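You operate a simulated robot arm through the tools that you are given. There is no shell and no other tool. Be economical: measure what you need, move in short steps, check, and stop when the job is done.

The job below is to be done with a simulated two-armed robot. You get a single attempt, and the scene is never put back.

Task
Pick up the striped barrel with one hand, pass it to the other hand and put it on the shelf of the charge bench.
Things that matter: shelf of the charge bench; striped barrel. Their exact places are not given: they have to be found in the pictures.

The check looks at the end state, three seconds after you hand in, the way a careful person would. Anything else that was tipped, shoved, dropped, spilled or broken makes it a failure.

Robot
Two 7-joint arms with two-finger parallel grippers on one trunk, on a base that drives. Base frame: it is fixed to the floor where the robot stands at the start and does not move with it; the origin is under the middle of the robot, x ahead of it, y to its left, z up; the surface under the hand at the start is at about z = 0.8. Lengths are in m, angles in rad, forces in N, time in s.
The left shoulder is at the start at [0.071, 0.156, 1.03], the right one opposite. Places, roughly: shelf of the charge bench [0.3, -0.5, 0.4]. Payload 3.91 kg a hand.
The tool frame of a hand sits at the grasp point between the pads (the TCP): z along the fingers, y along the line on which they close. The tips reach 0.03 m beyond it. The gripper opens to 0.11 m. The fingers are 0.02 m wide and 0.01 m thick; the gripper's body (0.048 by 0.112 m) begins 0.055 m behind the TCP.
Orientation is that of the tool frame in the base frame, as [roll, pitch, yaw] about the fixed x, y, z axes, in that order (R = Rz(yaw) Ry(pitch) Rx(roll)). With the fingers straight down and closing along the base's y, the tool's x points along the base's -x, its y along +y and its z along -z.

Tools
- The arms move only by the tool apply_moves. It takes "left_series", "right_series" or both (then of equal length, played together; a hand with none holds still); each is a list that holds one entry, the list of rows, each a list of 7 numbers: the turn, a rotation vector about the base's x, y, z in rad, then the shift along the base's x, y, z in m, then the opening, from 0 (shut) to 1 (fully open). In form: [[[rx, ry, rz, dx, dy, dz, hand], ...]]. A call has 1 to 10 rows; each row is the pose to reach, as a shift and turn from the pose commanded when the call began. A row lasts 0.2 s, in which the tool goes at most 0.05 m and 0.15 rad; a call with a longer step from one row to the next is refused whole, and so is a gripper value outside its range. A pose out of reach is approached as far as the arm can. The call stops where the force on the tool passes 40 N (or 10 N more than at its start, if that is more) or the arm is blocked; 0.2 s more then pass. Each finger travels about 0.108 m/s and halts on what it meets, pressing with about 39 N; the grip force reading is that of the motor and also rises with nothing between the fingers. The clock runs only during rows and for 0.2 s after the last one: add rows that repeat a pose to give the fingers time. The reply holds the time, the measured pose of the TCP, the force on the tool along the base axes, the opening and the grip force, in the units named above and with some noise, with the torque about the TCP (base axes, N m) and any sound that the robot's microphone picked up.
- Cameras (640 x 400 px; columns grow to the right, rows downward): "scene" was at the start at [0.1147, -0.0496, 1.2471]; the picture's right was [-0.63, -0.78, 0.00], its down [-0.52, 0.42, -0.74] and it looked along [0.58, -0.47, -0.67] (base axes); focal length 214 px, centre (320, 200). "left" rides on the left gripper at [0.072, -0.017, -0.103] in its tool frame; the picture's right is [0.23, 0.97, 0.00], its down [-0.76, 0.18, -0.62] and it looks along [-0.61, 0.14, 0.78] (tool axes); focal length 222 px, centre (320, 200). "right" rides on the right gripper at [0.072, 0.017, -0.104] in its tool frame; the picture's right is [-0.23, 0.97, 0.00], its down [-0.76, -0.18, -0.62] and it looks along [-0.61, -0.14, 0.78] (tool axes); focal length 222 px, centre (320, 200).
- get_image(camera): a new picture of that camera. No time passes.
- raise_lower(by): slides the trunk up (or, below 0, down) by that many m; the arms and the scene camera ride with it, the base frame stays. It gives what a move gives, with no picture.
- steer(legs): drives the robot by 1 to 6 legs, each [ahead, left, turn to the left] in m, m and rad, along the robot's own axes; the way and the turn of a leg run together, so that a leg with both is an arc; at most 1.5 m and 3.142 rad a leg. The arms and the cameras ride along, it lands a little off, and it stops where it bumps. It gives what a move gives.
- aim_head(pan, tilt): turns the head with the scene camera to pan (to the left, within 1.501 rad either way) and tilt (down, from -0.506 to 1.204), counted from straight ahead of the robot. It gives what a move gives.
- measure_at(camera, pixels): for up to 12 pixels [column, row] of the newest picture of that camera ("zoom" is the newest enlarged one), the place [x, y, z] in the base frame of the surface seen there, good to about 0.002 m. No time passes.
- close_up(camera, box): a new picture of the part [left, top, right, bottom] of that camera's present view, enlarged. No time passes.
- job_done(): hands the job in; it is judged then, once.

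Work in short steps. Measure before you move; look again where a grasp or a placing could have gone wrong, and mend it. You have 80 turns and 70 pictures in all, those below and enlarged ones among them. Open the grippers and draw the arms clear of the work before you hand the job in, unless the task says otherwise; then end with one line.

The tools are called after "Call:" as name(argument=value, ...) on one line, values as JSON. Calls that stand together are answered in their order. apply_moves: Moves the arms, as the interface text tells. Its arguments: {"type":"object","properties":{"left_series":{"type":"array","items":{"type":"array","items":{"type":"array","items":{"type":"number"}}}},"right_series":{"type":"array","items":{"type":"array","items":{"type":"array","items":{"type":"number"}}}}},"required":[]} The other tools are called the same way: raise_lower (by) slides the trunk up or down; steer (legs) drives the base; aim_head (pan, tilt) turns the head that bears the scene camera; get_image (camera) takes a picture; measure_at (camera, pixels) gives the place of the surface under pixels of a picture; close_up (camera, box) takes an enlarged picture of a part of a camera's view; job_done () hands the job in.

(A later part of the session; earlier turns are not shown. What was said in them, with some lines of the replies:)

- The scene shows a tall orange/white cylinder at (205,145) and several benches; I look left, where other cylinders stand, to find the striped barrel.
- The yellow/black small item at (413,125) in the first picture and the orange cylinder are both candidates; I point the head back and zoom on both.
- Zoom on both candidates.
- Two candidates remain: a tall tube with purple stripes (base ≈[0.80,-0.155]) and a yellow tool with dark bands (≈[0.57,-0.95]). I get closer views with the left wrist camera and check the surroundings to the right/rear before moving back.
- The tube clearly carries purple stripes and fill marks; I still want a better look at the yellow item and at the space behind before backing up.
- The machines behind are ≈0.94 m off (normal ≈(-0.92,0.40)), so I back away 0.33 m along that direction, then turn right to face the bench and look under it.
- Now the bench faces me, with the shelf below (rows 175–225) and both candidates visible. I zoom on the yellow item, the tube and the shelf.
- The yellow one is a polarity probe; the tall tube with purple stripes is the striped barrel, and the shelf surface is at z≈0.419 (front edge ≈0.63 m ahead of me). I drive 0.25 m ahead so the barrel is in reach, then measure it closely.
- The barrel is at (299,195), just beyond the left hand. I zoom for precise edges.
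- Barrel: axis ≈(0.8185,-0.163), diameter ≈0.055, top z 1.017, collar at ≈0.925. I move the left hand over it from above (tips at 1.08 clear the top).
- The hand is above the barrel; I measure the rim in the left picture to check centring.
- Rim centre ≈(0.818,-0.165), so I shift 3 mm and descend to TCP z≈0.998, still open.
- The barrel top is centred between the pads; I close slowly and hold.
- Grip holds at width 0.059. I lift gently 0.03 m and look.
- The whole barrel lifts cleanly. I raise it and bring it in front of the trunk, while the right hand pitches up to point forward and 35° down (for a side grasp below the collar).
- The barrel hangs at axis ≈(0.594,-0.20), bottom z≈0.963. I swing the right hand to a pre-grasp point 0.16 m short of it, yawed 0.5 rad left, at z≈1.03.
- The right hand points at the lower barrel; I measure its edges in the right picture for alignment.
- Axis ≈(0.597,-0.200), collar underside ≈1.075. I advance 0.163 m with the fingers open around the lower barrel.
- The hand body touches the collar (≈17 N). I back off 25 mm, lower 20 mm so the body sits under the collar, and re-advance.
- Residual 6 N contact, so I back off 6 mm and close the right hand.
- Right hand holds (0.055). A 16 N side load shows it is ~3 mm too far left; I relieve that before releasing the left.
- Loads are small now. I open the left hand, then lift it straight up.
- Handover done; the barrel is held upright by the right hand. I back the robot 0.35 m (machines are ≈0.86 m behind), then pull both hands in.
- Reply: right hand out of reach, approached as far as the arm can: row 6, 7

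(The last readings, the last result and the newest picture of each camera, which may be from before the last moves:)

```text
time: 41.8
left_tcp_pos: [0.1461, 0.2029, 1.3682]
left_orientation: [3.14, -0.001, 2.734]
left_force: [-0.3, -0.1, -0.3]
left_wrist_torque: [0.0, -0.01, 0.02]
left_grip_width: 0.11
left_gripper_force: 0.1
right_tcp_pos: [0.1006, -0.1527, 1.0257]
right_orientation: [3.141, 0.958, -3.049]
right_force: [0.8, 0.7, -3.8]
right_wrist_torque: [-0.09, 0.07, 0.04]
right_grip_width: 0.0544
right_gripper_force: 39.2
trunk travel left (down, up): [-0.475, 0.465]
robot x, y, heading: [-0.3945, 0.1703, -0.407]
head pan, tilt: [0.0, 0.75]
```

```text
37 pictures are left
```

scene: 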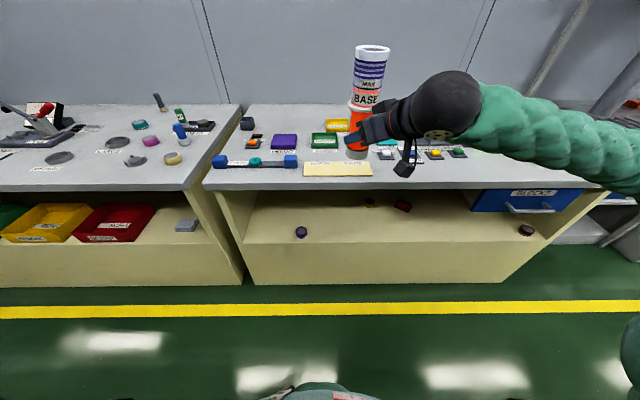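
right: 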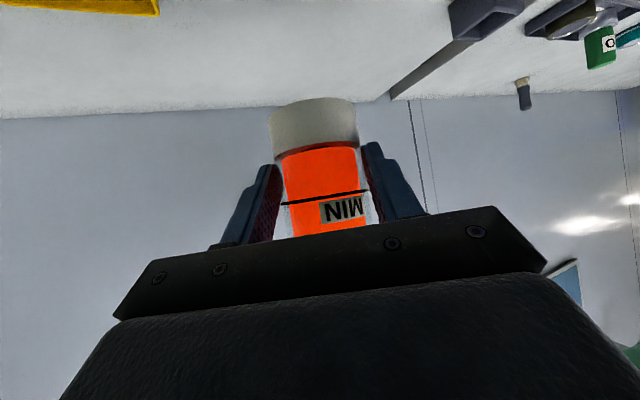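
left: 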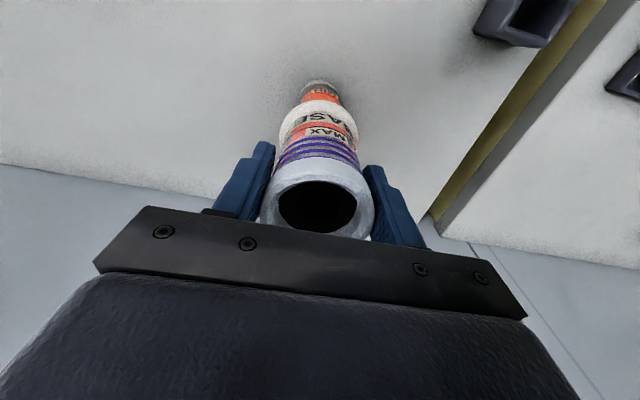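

Hands are in; barrel is ≈0.58 m ahead of the axis, bench edge ≈0.70. I measure the shelf, its items and the table edge.

Call:
measure_at(camera="scene", pixels=[[300, 231], [370, 202], [403, 206], [340, 238], [330, 225], [340, 212], [420, 238], [340, 186], [340, 192], [526, 229], [357, 157], [340, 262]])

Call:
close_up(camera="scene", box=[240, 170, 480, 290])

```text
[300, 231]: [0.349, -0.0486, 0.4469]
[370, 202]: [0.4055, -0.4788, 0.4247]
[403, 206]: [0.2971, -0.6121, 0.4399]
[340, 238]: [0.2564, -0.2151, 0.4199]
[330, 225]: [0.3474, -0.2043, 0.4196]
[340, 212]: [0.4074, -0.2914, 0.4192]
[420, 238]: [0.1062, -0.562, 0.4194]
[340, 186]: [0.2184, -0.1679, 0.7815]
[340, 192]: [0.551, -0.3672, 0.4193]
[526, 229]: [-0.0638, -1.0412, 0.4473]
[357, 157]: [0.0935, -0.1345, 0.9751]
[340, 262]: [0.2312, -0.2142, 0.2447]
```

```text
2.67 times, centred on (360, 230) of scene
```

zoom: 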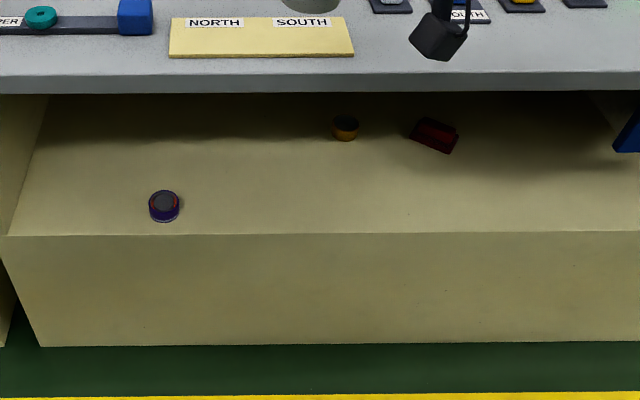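

Before lowering I check where the right forearm/elbow is relative to the bench edge.

Call:
measure_at(camera="scene", pixels=[[500, 120], [560, 130], [620, 140], [635, 180], [600, 180], [635, 340]])

Call:
aim_head(pan=-0.9, tilt=0.7)

Call:
get_image(camera="scene")

```text
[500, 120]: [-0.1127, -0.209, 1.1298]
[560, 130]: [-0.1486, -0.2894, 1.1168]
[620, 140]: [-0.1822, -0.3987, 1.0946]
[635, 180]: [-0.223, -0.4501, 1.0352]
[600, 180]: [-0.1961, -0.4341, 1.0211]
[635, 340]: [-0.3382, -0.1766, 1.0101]
```

```text
time: 43.0
left_tcp_pos: [0.1469, 0.2032, 1.3671]
left_orientation: [3.14, 0.0, 2.734]
left_force: [-0.1, -0.3, -0.3]
left_wrist_torque: [0.0, -0.01, -0.01]
left_grip_width: 0.1101
left_gripper_force: 0.1
right_tcp_pos: [0.1005, -0.1519, 1.0256]
right_orientation: [3.139, 0.959, -3.049]
right_force: [-0.2, -1.1, -3.6]
right_wrist_torque: [-0.02, 0.07, -0.01]
right_grip_width: 0.0542
right_gripper_force: 39.4
trunk travel left (down, up): [-0.475, 0.465]
robot x, y, heading: [-0.3977, 0.1711, -0.407]
head pan, tilt: [-0.901, 0.7]
```

```text
35 pictures are left
```

scene: 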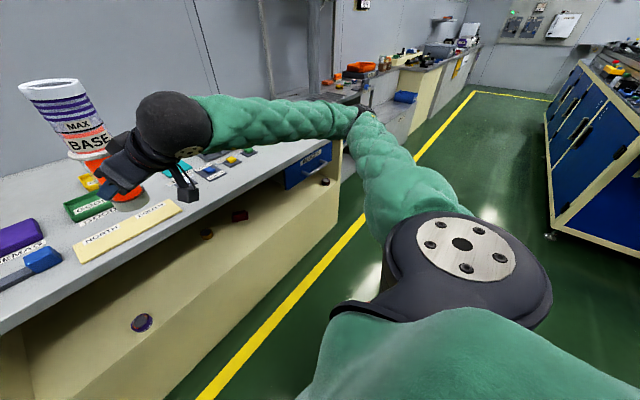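

The elbow stays in the aisle (≈0.44 m ahead, edge at 0.70), so lowering is clear. I lower the trunk fully in two steps.

Call:
raise_lower(by=-0.25)

Call:
raise_lower(by=-0.22)

Call:
aim_head(pan=-0.2, tilt=0.35)

Call:
get_image(camera="scene")

```text
time: 45.6
left_tcp_pos: [0.147, 0.204, 1.1174]
left_orientation: [-3.141, 0.0, 2.736]
left_force: [0.4, -0.5, -0.5]
left_wrist_torque: [0.03, 0.0, -0.01]
left_grip_width: 0.11
left_gripper_force: 0.0
right_tcp_pos: [0.1001, -0.1519, 0.7761]
right_orientation: [3.139, 0.958, -3.049]
right_force: [0.1, 0.7, -3.8]
right_wrist_torque: [0.03, 0.08, -0.03]
right_grip_width: 0.0546
right_gripper_force: 38.7
trunk travel left (down, up): [-0.225, 0.715]
robot x, y, heading: [-0.3918, 0.1704, -0.405]
head pan, tilt: [-0.901, 0.7]
```

```text
time: 47.9
left_tcp_pos: [0.1471, 0.2037, 0.8975]
left_orientation: [-3.141, 0.001, 2.737]
left_force: [0.1, 0.6, 0.7]
left_wrist_torque: [-0.03, -0.04, 0.01]
left_grip_width: 0.1098
left_gripper_force: 0.0
right_tcp_pos: [0.0991, -0.1521, 0.5565]
right_orientation: [3.139, 0.958, -3.047]
right_force: [0.4, -0.4, -4.5]
right_wrist_torque: [-0.03, 0.08, 0.03]
right_grip_width: 0.0543
right_gripper_force: 38.5
trunk travel left (down, up): [-0.005, 0.935]
robot x, y, heading: [-0.4013, 0.1702, -0.404]
head pan, tilt: [-0.901, 0.7]
```

```text
time: 49.0
left_tcp_pos: [0.1474, 0.2026, 0.8966]
left_orientation: [-3.14, -0.001, 2.734]
left_force: [-0.3, -0.1, 0.3]
left_wrist_torque: [0.01, 0.01, 0.02]
left_grip_width: 0.1099
left_gripper_force: 0.2
right_tcp_pos: [0.1006, -0.1524, 0.556]
right_orientation: [3.137, 0.958, -3.05]
right_force: [-0.3, 0.1, -4.4]
right_wrist_torque: [-0.01, 0.07, 0.0]
right_grip_width: 0.0542
right_gripper_force: 39.0
trunk travel left (down, up): [-0.005, 0.935]
robot x, y, heading: [-0.3967, 0.1697, -0.407]
head pan, tilt: [-0.201, 0.351]
```

```text
34 pictures are left
```

scene: 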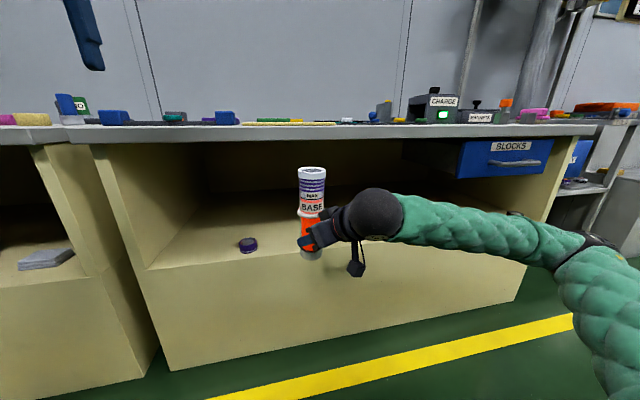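

Good side view: barrel at (312,215) in front of the shelf opening. I zoom to verify it is upright and to get its bottom.

Call:
close_up(camera="scene", box=[260, 150, 380, 280])

Call:
measure_at(camera="scene", pixels=[[311, 173], [299, 172], [324, 172], [311, 254], [311, 258], [302, 255], [321, 255], [300, 140], [300, 146], [300, 124]])

```text
3.08 times, centred on (320, 215) of scene
```

zoom: 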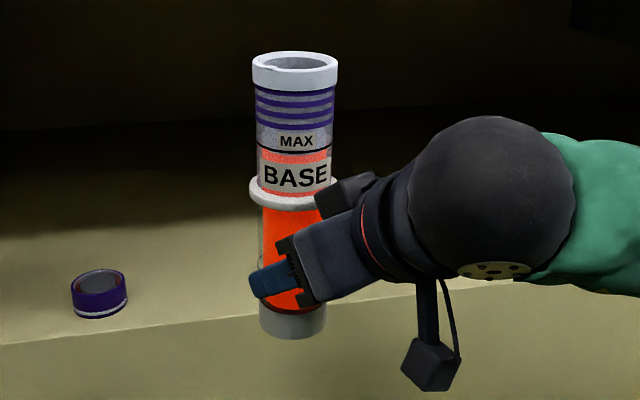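

```text
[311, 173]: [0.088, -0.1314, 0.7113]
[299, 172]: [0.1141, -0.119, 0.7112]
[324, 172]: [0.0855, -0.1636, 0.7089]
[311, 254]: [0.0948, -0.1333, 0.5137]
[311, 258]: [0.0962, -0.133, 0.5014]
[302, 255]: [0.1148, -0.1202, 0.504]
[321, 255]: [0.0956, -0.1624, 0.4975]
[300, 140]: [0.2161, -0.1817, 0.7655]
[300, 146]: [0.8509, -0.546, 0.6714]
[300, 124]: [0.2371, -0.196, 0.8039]
```

It leans back only ~2°; bottom is ≈0.058 below the TCP. First a short test move (down 0.035, slightly forward, 0.03 rad pitch correction), since the last commanded pose had been out of reach.

Call:
apply_moves(right_series=[[[0.006, 0.014, 0, 0.005, -0.004, -0.012, 0], [0.012, 0.028, 0, 0.01, -0.008, -0.024, 0], [0.012, 0.028, 0, 0.015, -0.013, -0.036, 0], [0.012, 0.028, 0, 0.015, -0.013, -0.036, 0]]])

Call:
get_image(camera="scene")

Call:
measure_at(camera="scene", pixels=[[311, 183], [311, 262], [311, 266], [355, 270], [355, 280], [355, 284]])

```text
time: 50.0
left_tcp_pos: [0.1468, 0.2032, 0.8981]
left_orientation: [3.142, 0.0, 2.736]
left_force: [0.4, 0.2, -0.1]
left_wrist_torque: [0.02, 0.0, 0.03]
left_grip_width: 0.1103
left_gripper_force: 0.0
right_tcp_pos: [0.1157, -0.1651, 0.5189]
right_orientation: [3.114, 0.931, -3.069]
right_force: [0.0, 0.4, -4.0]
right_wrist_torque: [0.0, 0.04, -0.01]
right_grip_width: 0.0543
right_gripper_force: 38.8
trunk travel left (down, up): [-0.005, 0.935]
robot x, y, heading: [-0.3901, 0.1727, -0.408]
head pan, tilt: [-0.201, 0.351]
```

```text
32 pictures are left
```

scene: 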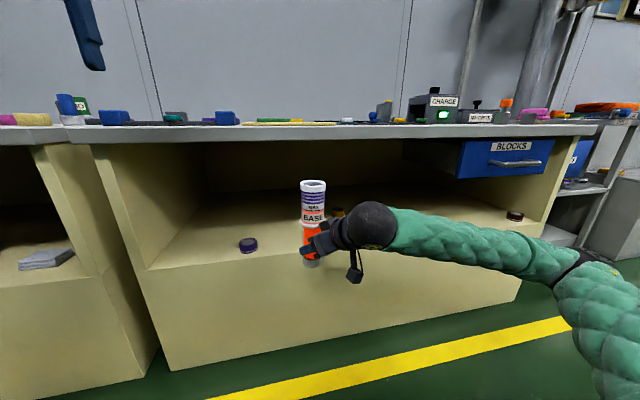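

```text
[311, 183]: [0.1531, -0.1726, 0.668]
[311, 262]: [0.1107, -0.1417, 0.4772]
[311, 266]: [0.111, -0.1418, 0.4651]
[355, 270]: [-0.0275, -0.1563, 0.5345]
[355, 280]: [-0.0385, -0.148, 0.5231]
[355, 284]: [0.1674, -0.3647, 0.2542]
```

Moves follow measured pose; camera box bottom is level with the TCP, so it will clear. Now slide in to the target (axis ≈(0.301,-0.312)), bottom 4 cm above the shelf.

Call:
apply_moves(right_series=[[[0, 0, 0, 0.028, -0.025, 0, 0], [0, 0, 0, 0.056, -0.05, 0, 0], [0, 0, 0, 0.084, -0.076, 0, 0], [0, 0, 0, 0.112, -0.101, 0, 0], [0, 0, 0, 0.14, -0.126, 0, 0], [0, 0, 0, 0.168, -0.151, 0, 0], [0, 0, 0, 0.168, -0.151, 0, 0]]])

Call:
get_image(camera="scene")

Call:
get_image(camera="right")

```text
time: 51.6
left_tcp_pos: [0.1458, 0.202, 0.8975]
left_orientation: [-3.141, -0.001, 2.734]
left_force: [-0.3, 0.8, -0.4]
left_wrist_torque: [0.04, 0.02, -0.02]
left_grip_width: 0.1101
left_gripper_force: 0.0
right_tcp_pos: [0.2819, -0.3163, 0.5198]
right_orientation: [3.114, 0.931, -3.07]
right_force: [0.4, 0.9, -4.6]
right_wrist_torque: [-0.01, 0.07, 0.01]
right_grip_width: 0.0545
right_gripper_force: 39.2
trunk travel left (down, up): [-0.005, 0.935]
robot x, y, heading: [-0.3933, 0.1686, -0.412]
head pan, tilt: [-0.201, 0.351]
```

```text
31 pictures are left
```

scene: 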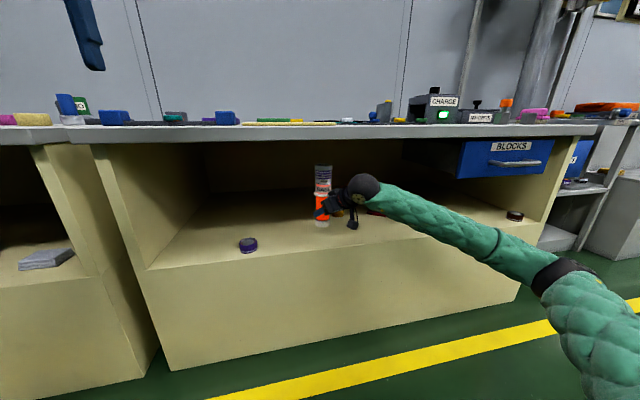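

```text
30 pictures are left
```

right: 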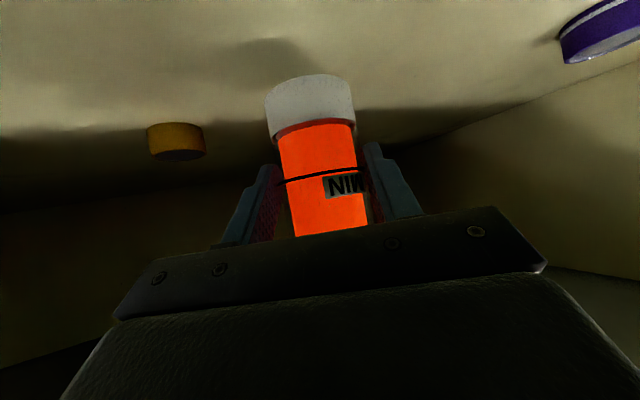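

The barrel is inside, above the shelf. I lower it 0.035 m and zoom on the foot.

Call:
apply_moves(right_series=[[[0, 0, 0, 0, 0, -0.012, 0], [0, 0, 0, 0, 0, -0.024, 0], [0, 0, 0, 0, 0, -0.034, 0], [0, 0, 0, 0, 0, -0.034, 0]]])

Call:
close_up(camera="scene", box=[270, 150, 390, 260])

```text
time: 52.6
left_tcp_pos: [0.1471, 0.2028, 0.8983]
left_orientation: [-3.141, 0.001, 2.735]
left_force: [-0.4, 0.5, -0.6]
left_wrist_torque: [-0.01, 0.04, 0.0]
left_grip_width: 0.11
left_gripper_force: 0.1
right_tcp_pos: [0.2823, -0.3164, 0.4839]
right_orientation: [3.114, 0.933, -3.069]
right_force: [0.2, 0.6, -4.0]
right_wrist_torque: [-0.03, 0.08, -0.02]
right_grip_width: 0.0543
right_gripper_force: 38.6
trunk travel left (down, up): [-0.005, 0.935]
robot x, y, heading: [-0.3942, 0.1709, -0.409]
head pan, tilt: [-0.201, 0.351]
```

```text
3.64 times, centred on (330, 205) of scene
```

zoom: 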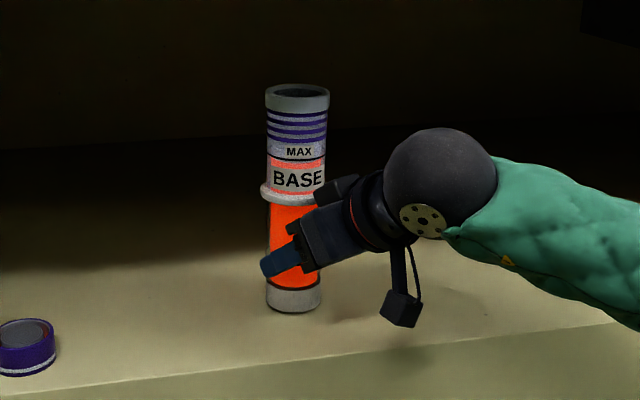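

Call:
measure_at(camera="zoom", pixels=[[294, 306], [294, 311], [294, 320], [270, 300], [318, 300], [297, 105], [267, 100], [328, 100], [294, 292]])

```text
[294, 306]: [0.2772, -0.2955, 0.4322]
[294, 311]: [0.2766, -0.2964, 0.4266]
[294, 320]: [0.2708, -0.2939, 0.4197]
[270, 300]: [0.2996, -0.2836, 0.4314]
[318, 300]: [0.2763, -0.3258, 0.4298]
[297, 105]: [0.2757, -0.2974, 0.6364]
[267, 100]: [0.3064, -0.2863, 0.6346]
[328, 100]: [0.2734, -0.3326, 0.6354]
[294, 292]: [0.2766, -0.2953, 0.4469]
```

The barrel is upright within ~0.5°, foot ≈5–6 mm above the shelf. I lower in small steps until contact shows.

Call:
apply_moves(right_series=[[[0, 0, 0, 0, 0, -0.003, 0], [0, 0, 0, 0, 0, -0.005, 0], [0, 0, 0, 0, 0, -0.006, 0], [0, 0, 0, 0, 0, -0.006, 0]]])

```text
time: 53.6
left_tcp_pos: [0.1461, 0.2015, 0.8983]
left_orientation: [3.14, 0.0, 2.736]
left_force: [-0.7, 0.6, 0.1]
left_wrist_torque: [-0.02, -0.02, 0.02]
left_grip_width: 0.1099
left_gripper_force: 0.1
right_tcp_pos: [0.2828, -0.3164, 0.4809]
right_orientation: [3.115, 0.935, -3.068]
right_force: [-0.5, -1.9, 4.4]
right_wrist_torque: [-0.25, 0.03, 0.02]
right_grip_width: 0.0544
right_gripper_force: 38.8
trunk travel left (down, up): [-0.005, 0.935]
robot x, y, heading: [-0.3964, 0.172, -0.405]
head pan, tilt: [-0.201, 0.351]
```

Contact made (force rose ~8 N). I open the right hand and hold.

Call:
apply_moves(right_series=[[[0, 0, 0, 0, 0, 0, 0.55], [0, 0, 0, 0, 0, 0, 0.7], [0, 0, 0, 0, 0, 0, 0.85], [0, 0, 0, 0, 0, 0, 1], [0, 0, 0, 0, 0, 0, 1]]])

Call:
close_up(camera="scene", box=[270, 150, 390, 260])

Call:
get_image(camera="right")

```text
time: 54.8
left_tcp_pos: [0.1459, 0.2026, 0.8973]
left_orientation: [-3.141, 0.003, 2.735]
left_force: [1.0, -0.3, -0.3]
left_wrist_torque: [0.04, 0.01, 0.0]
left_grip_width: 0.11
left_gripper_force: 0.1
right_tcp_pos: [0.2835, -0.3158, 0.4794]
right_orientation: [3.117, 0.931, -3.071]
right_force: [0.0, 0.4, 0.3]
right_wrist_torque: [0.0, 0.01, 0.01]
right_grip_width: 0.1101
right_gripper_force: 0.1
trunk travel left (down, up): [-0.005, 0.935]
robot x, y, heading: [-0.3956, 0.1704, -0.407]
head pan, tilt: [-0.201, 0.351]
```

```text
3.64 times, centred on (330, 205) of scene
```

zoom: 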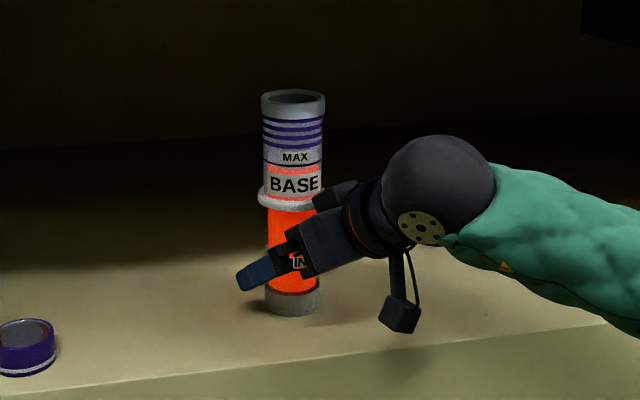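

```text
27 pictures are left
```

right: 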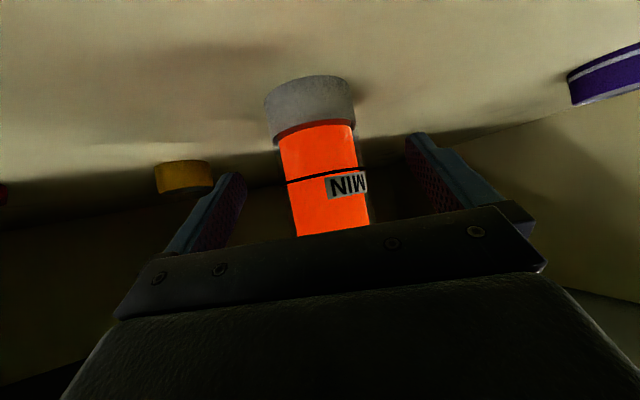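

Barrel stands free. I retreat straight back along the tool's horizontal direction.

Call:
apply_moves(right_series=[[[0, 0, 0, -0.02, -0.0015, 0, 1], [0, 0, 0, -0.04, -0.003, 0, 1], [0, 0, 0, -0.07, -0.005, 0, 1], [0, 0, 0, -0.1, -0.007, 0, 1], [0, 0, 0, -0.14, -0.01, 0, 1], [0, 0, 0, -0.18, -0.013, 0, 1], [0, 0, 0, -0.18, -0.013, 0, 1]]])

Call:
get_image(camera="scene")

Call:
close_up(camera="scene", box=[270, 150, 390, 260])

```text
time: 56.4
left_tcp_pos: [0.1455, 0.2029, 0.8986]
left_orientation: [3.141, -0.001, 2.736]
left_force: [0.5, 0.9, -0.4]
left_wrist_torque: [-0.01, -0.02, 0.02]
left_grip_width: 0.1097
left_gripper_force: 0.0
right_tcp_pos: [0.1021, -0.3296, 0.4798]
right_orientation: [3.113, 0.933, -3.071]
right_force: [-0.6, 0.0, -0.7]
right_wrist_torque: [0.01, -0.04, 0.01]
right_grip_width: 0.1098
right_gripper_force: 0.1
trunk travel left (down, up): [-0.005, 0.935]
robot x, y, heading: [-0.3957, 0.1726, -0.41]
head pan, tilt: [-0.201, 0.351]
```

```text
26 pictures are left
```

scene: 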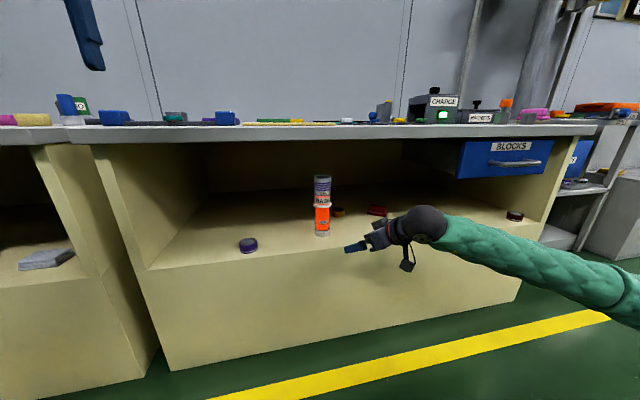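

```text
3.64 times, centred on (330, 205) of scene
```

zoom: 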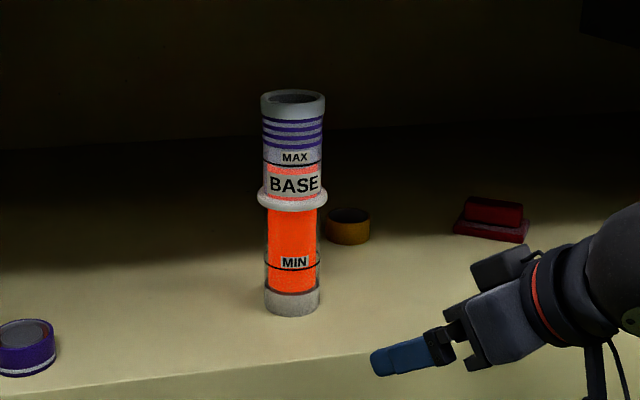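

The barrel stands upright on the shelf, well inside the edge, other items untouched. I draw the right hand a bit further clear.

Call:
apply_moves(right_series=[[[0, 0, 0, -0.03, 0.0, 0, 1], [0, 0, 0, -0.06, 0.0, 0, 1], [0, 0, 0, -0.09, 0.0, 0, 1], [0, 0, 0, -0.09, 0, 0, 1]]])

Call:
get_image(camera="scene")

```text
time: 57.4
left_tcp_pos: [0.1467, 0.2028, 0.8973]
left_orientation: [-3.141, -0.002, 2.734]
left_force: [-0.5, -0.2, 0.7]
left_wrist_torque: [-0.01, 0.01, 0.0]
left_grip_width: 0.1101
left_gripper_force: 0.0
right_tcp_pos: [0.0151, -0.3321, 0.482]
right_orientation: [3.114, 0.932, -3.069]
right_force: [-0.8, 0.4, 0.5]
right_wrist_torque: [0.03, 0.01, -0.02]
right_grip_width: 0.1099
right_gripper_force: 0.1
trunk travel left (down, up): [-0.005, 0.935]
robot x, y, heading: [-0.3917, 0.1636, -0.403]
head pan, tilt: [-0.201, 0.351]
```

```text
24 pictures are left
```

scene: 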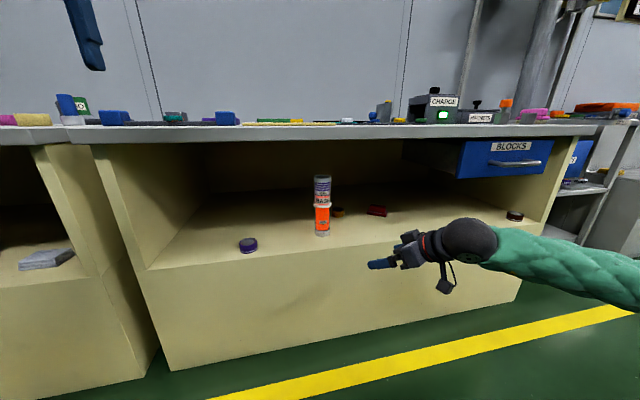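

Barrel at (322,205) stands on the shelf; both grippers are open and clear. Handing in.

Call:
job_done()

```text
The job is handed in.
```

I picked up the striped barrel with the left hand, passed it to the right, and stood it upright on the charge bench shelf. The last picture shows it about 9 cm in from the front edge with nothing else disturbed, and both grippers are open and clear.
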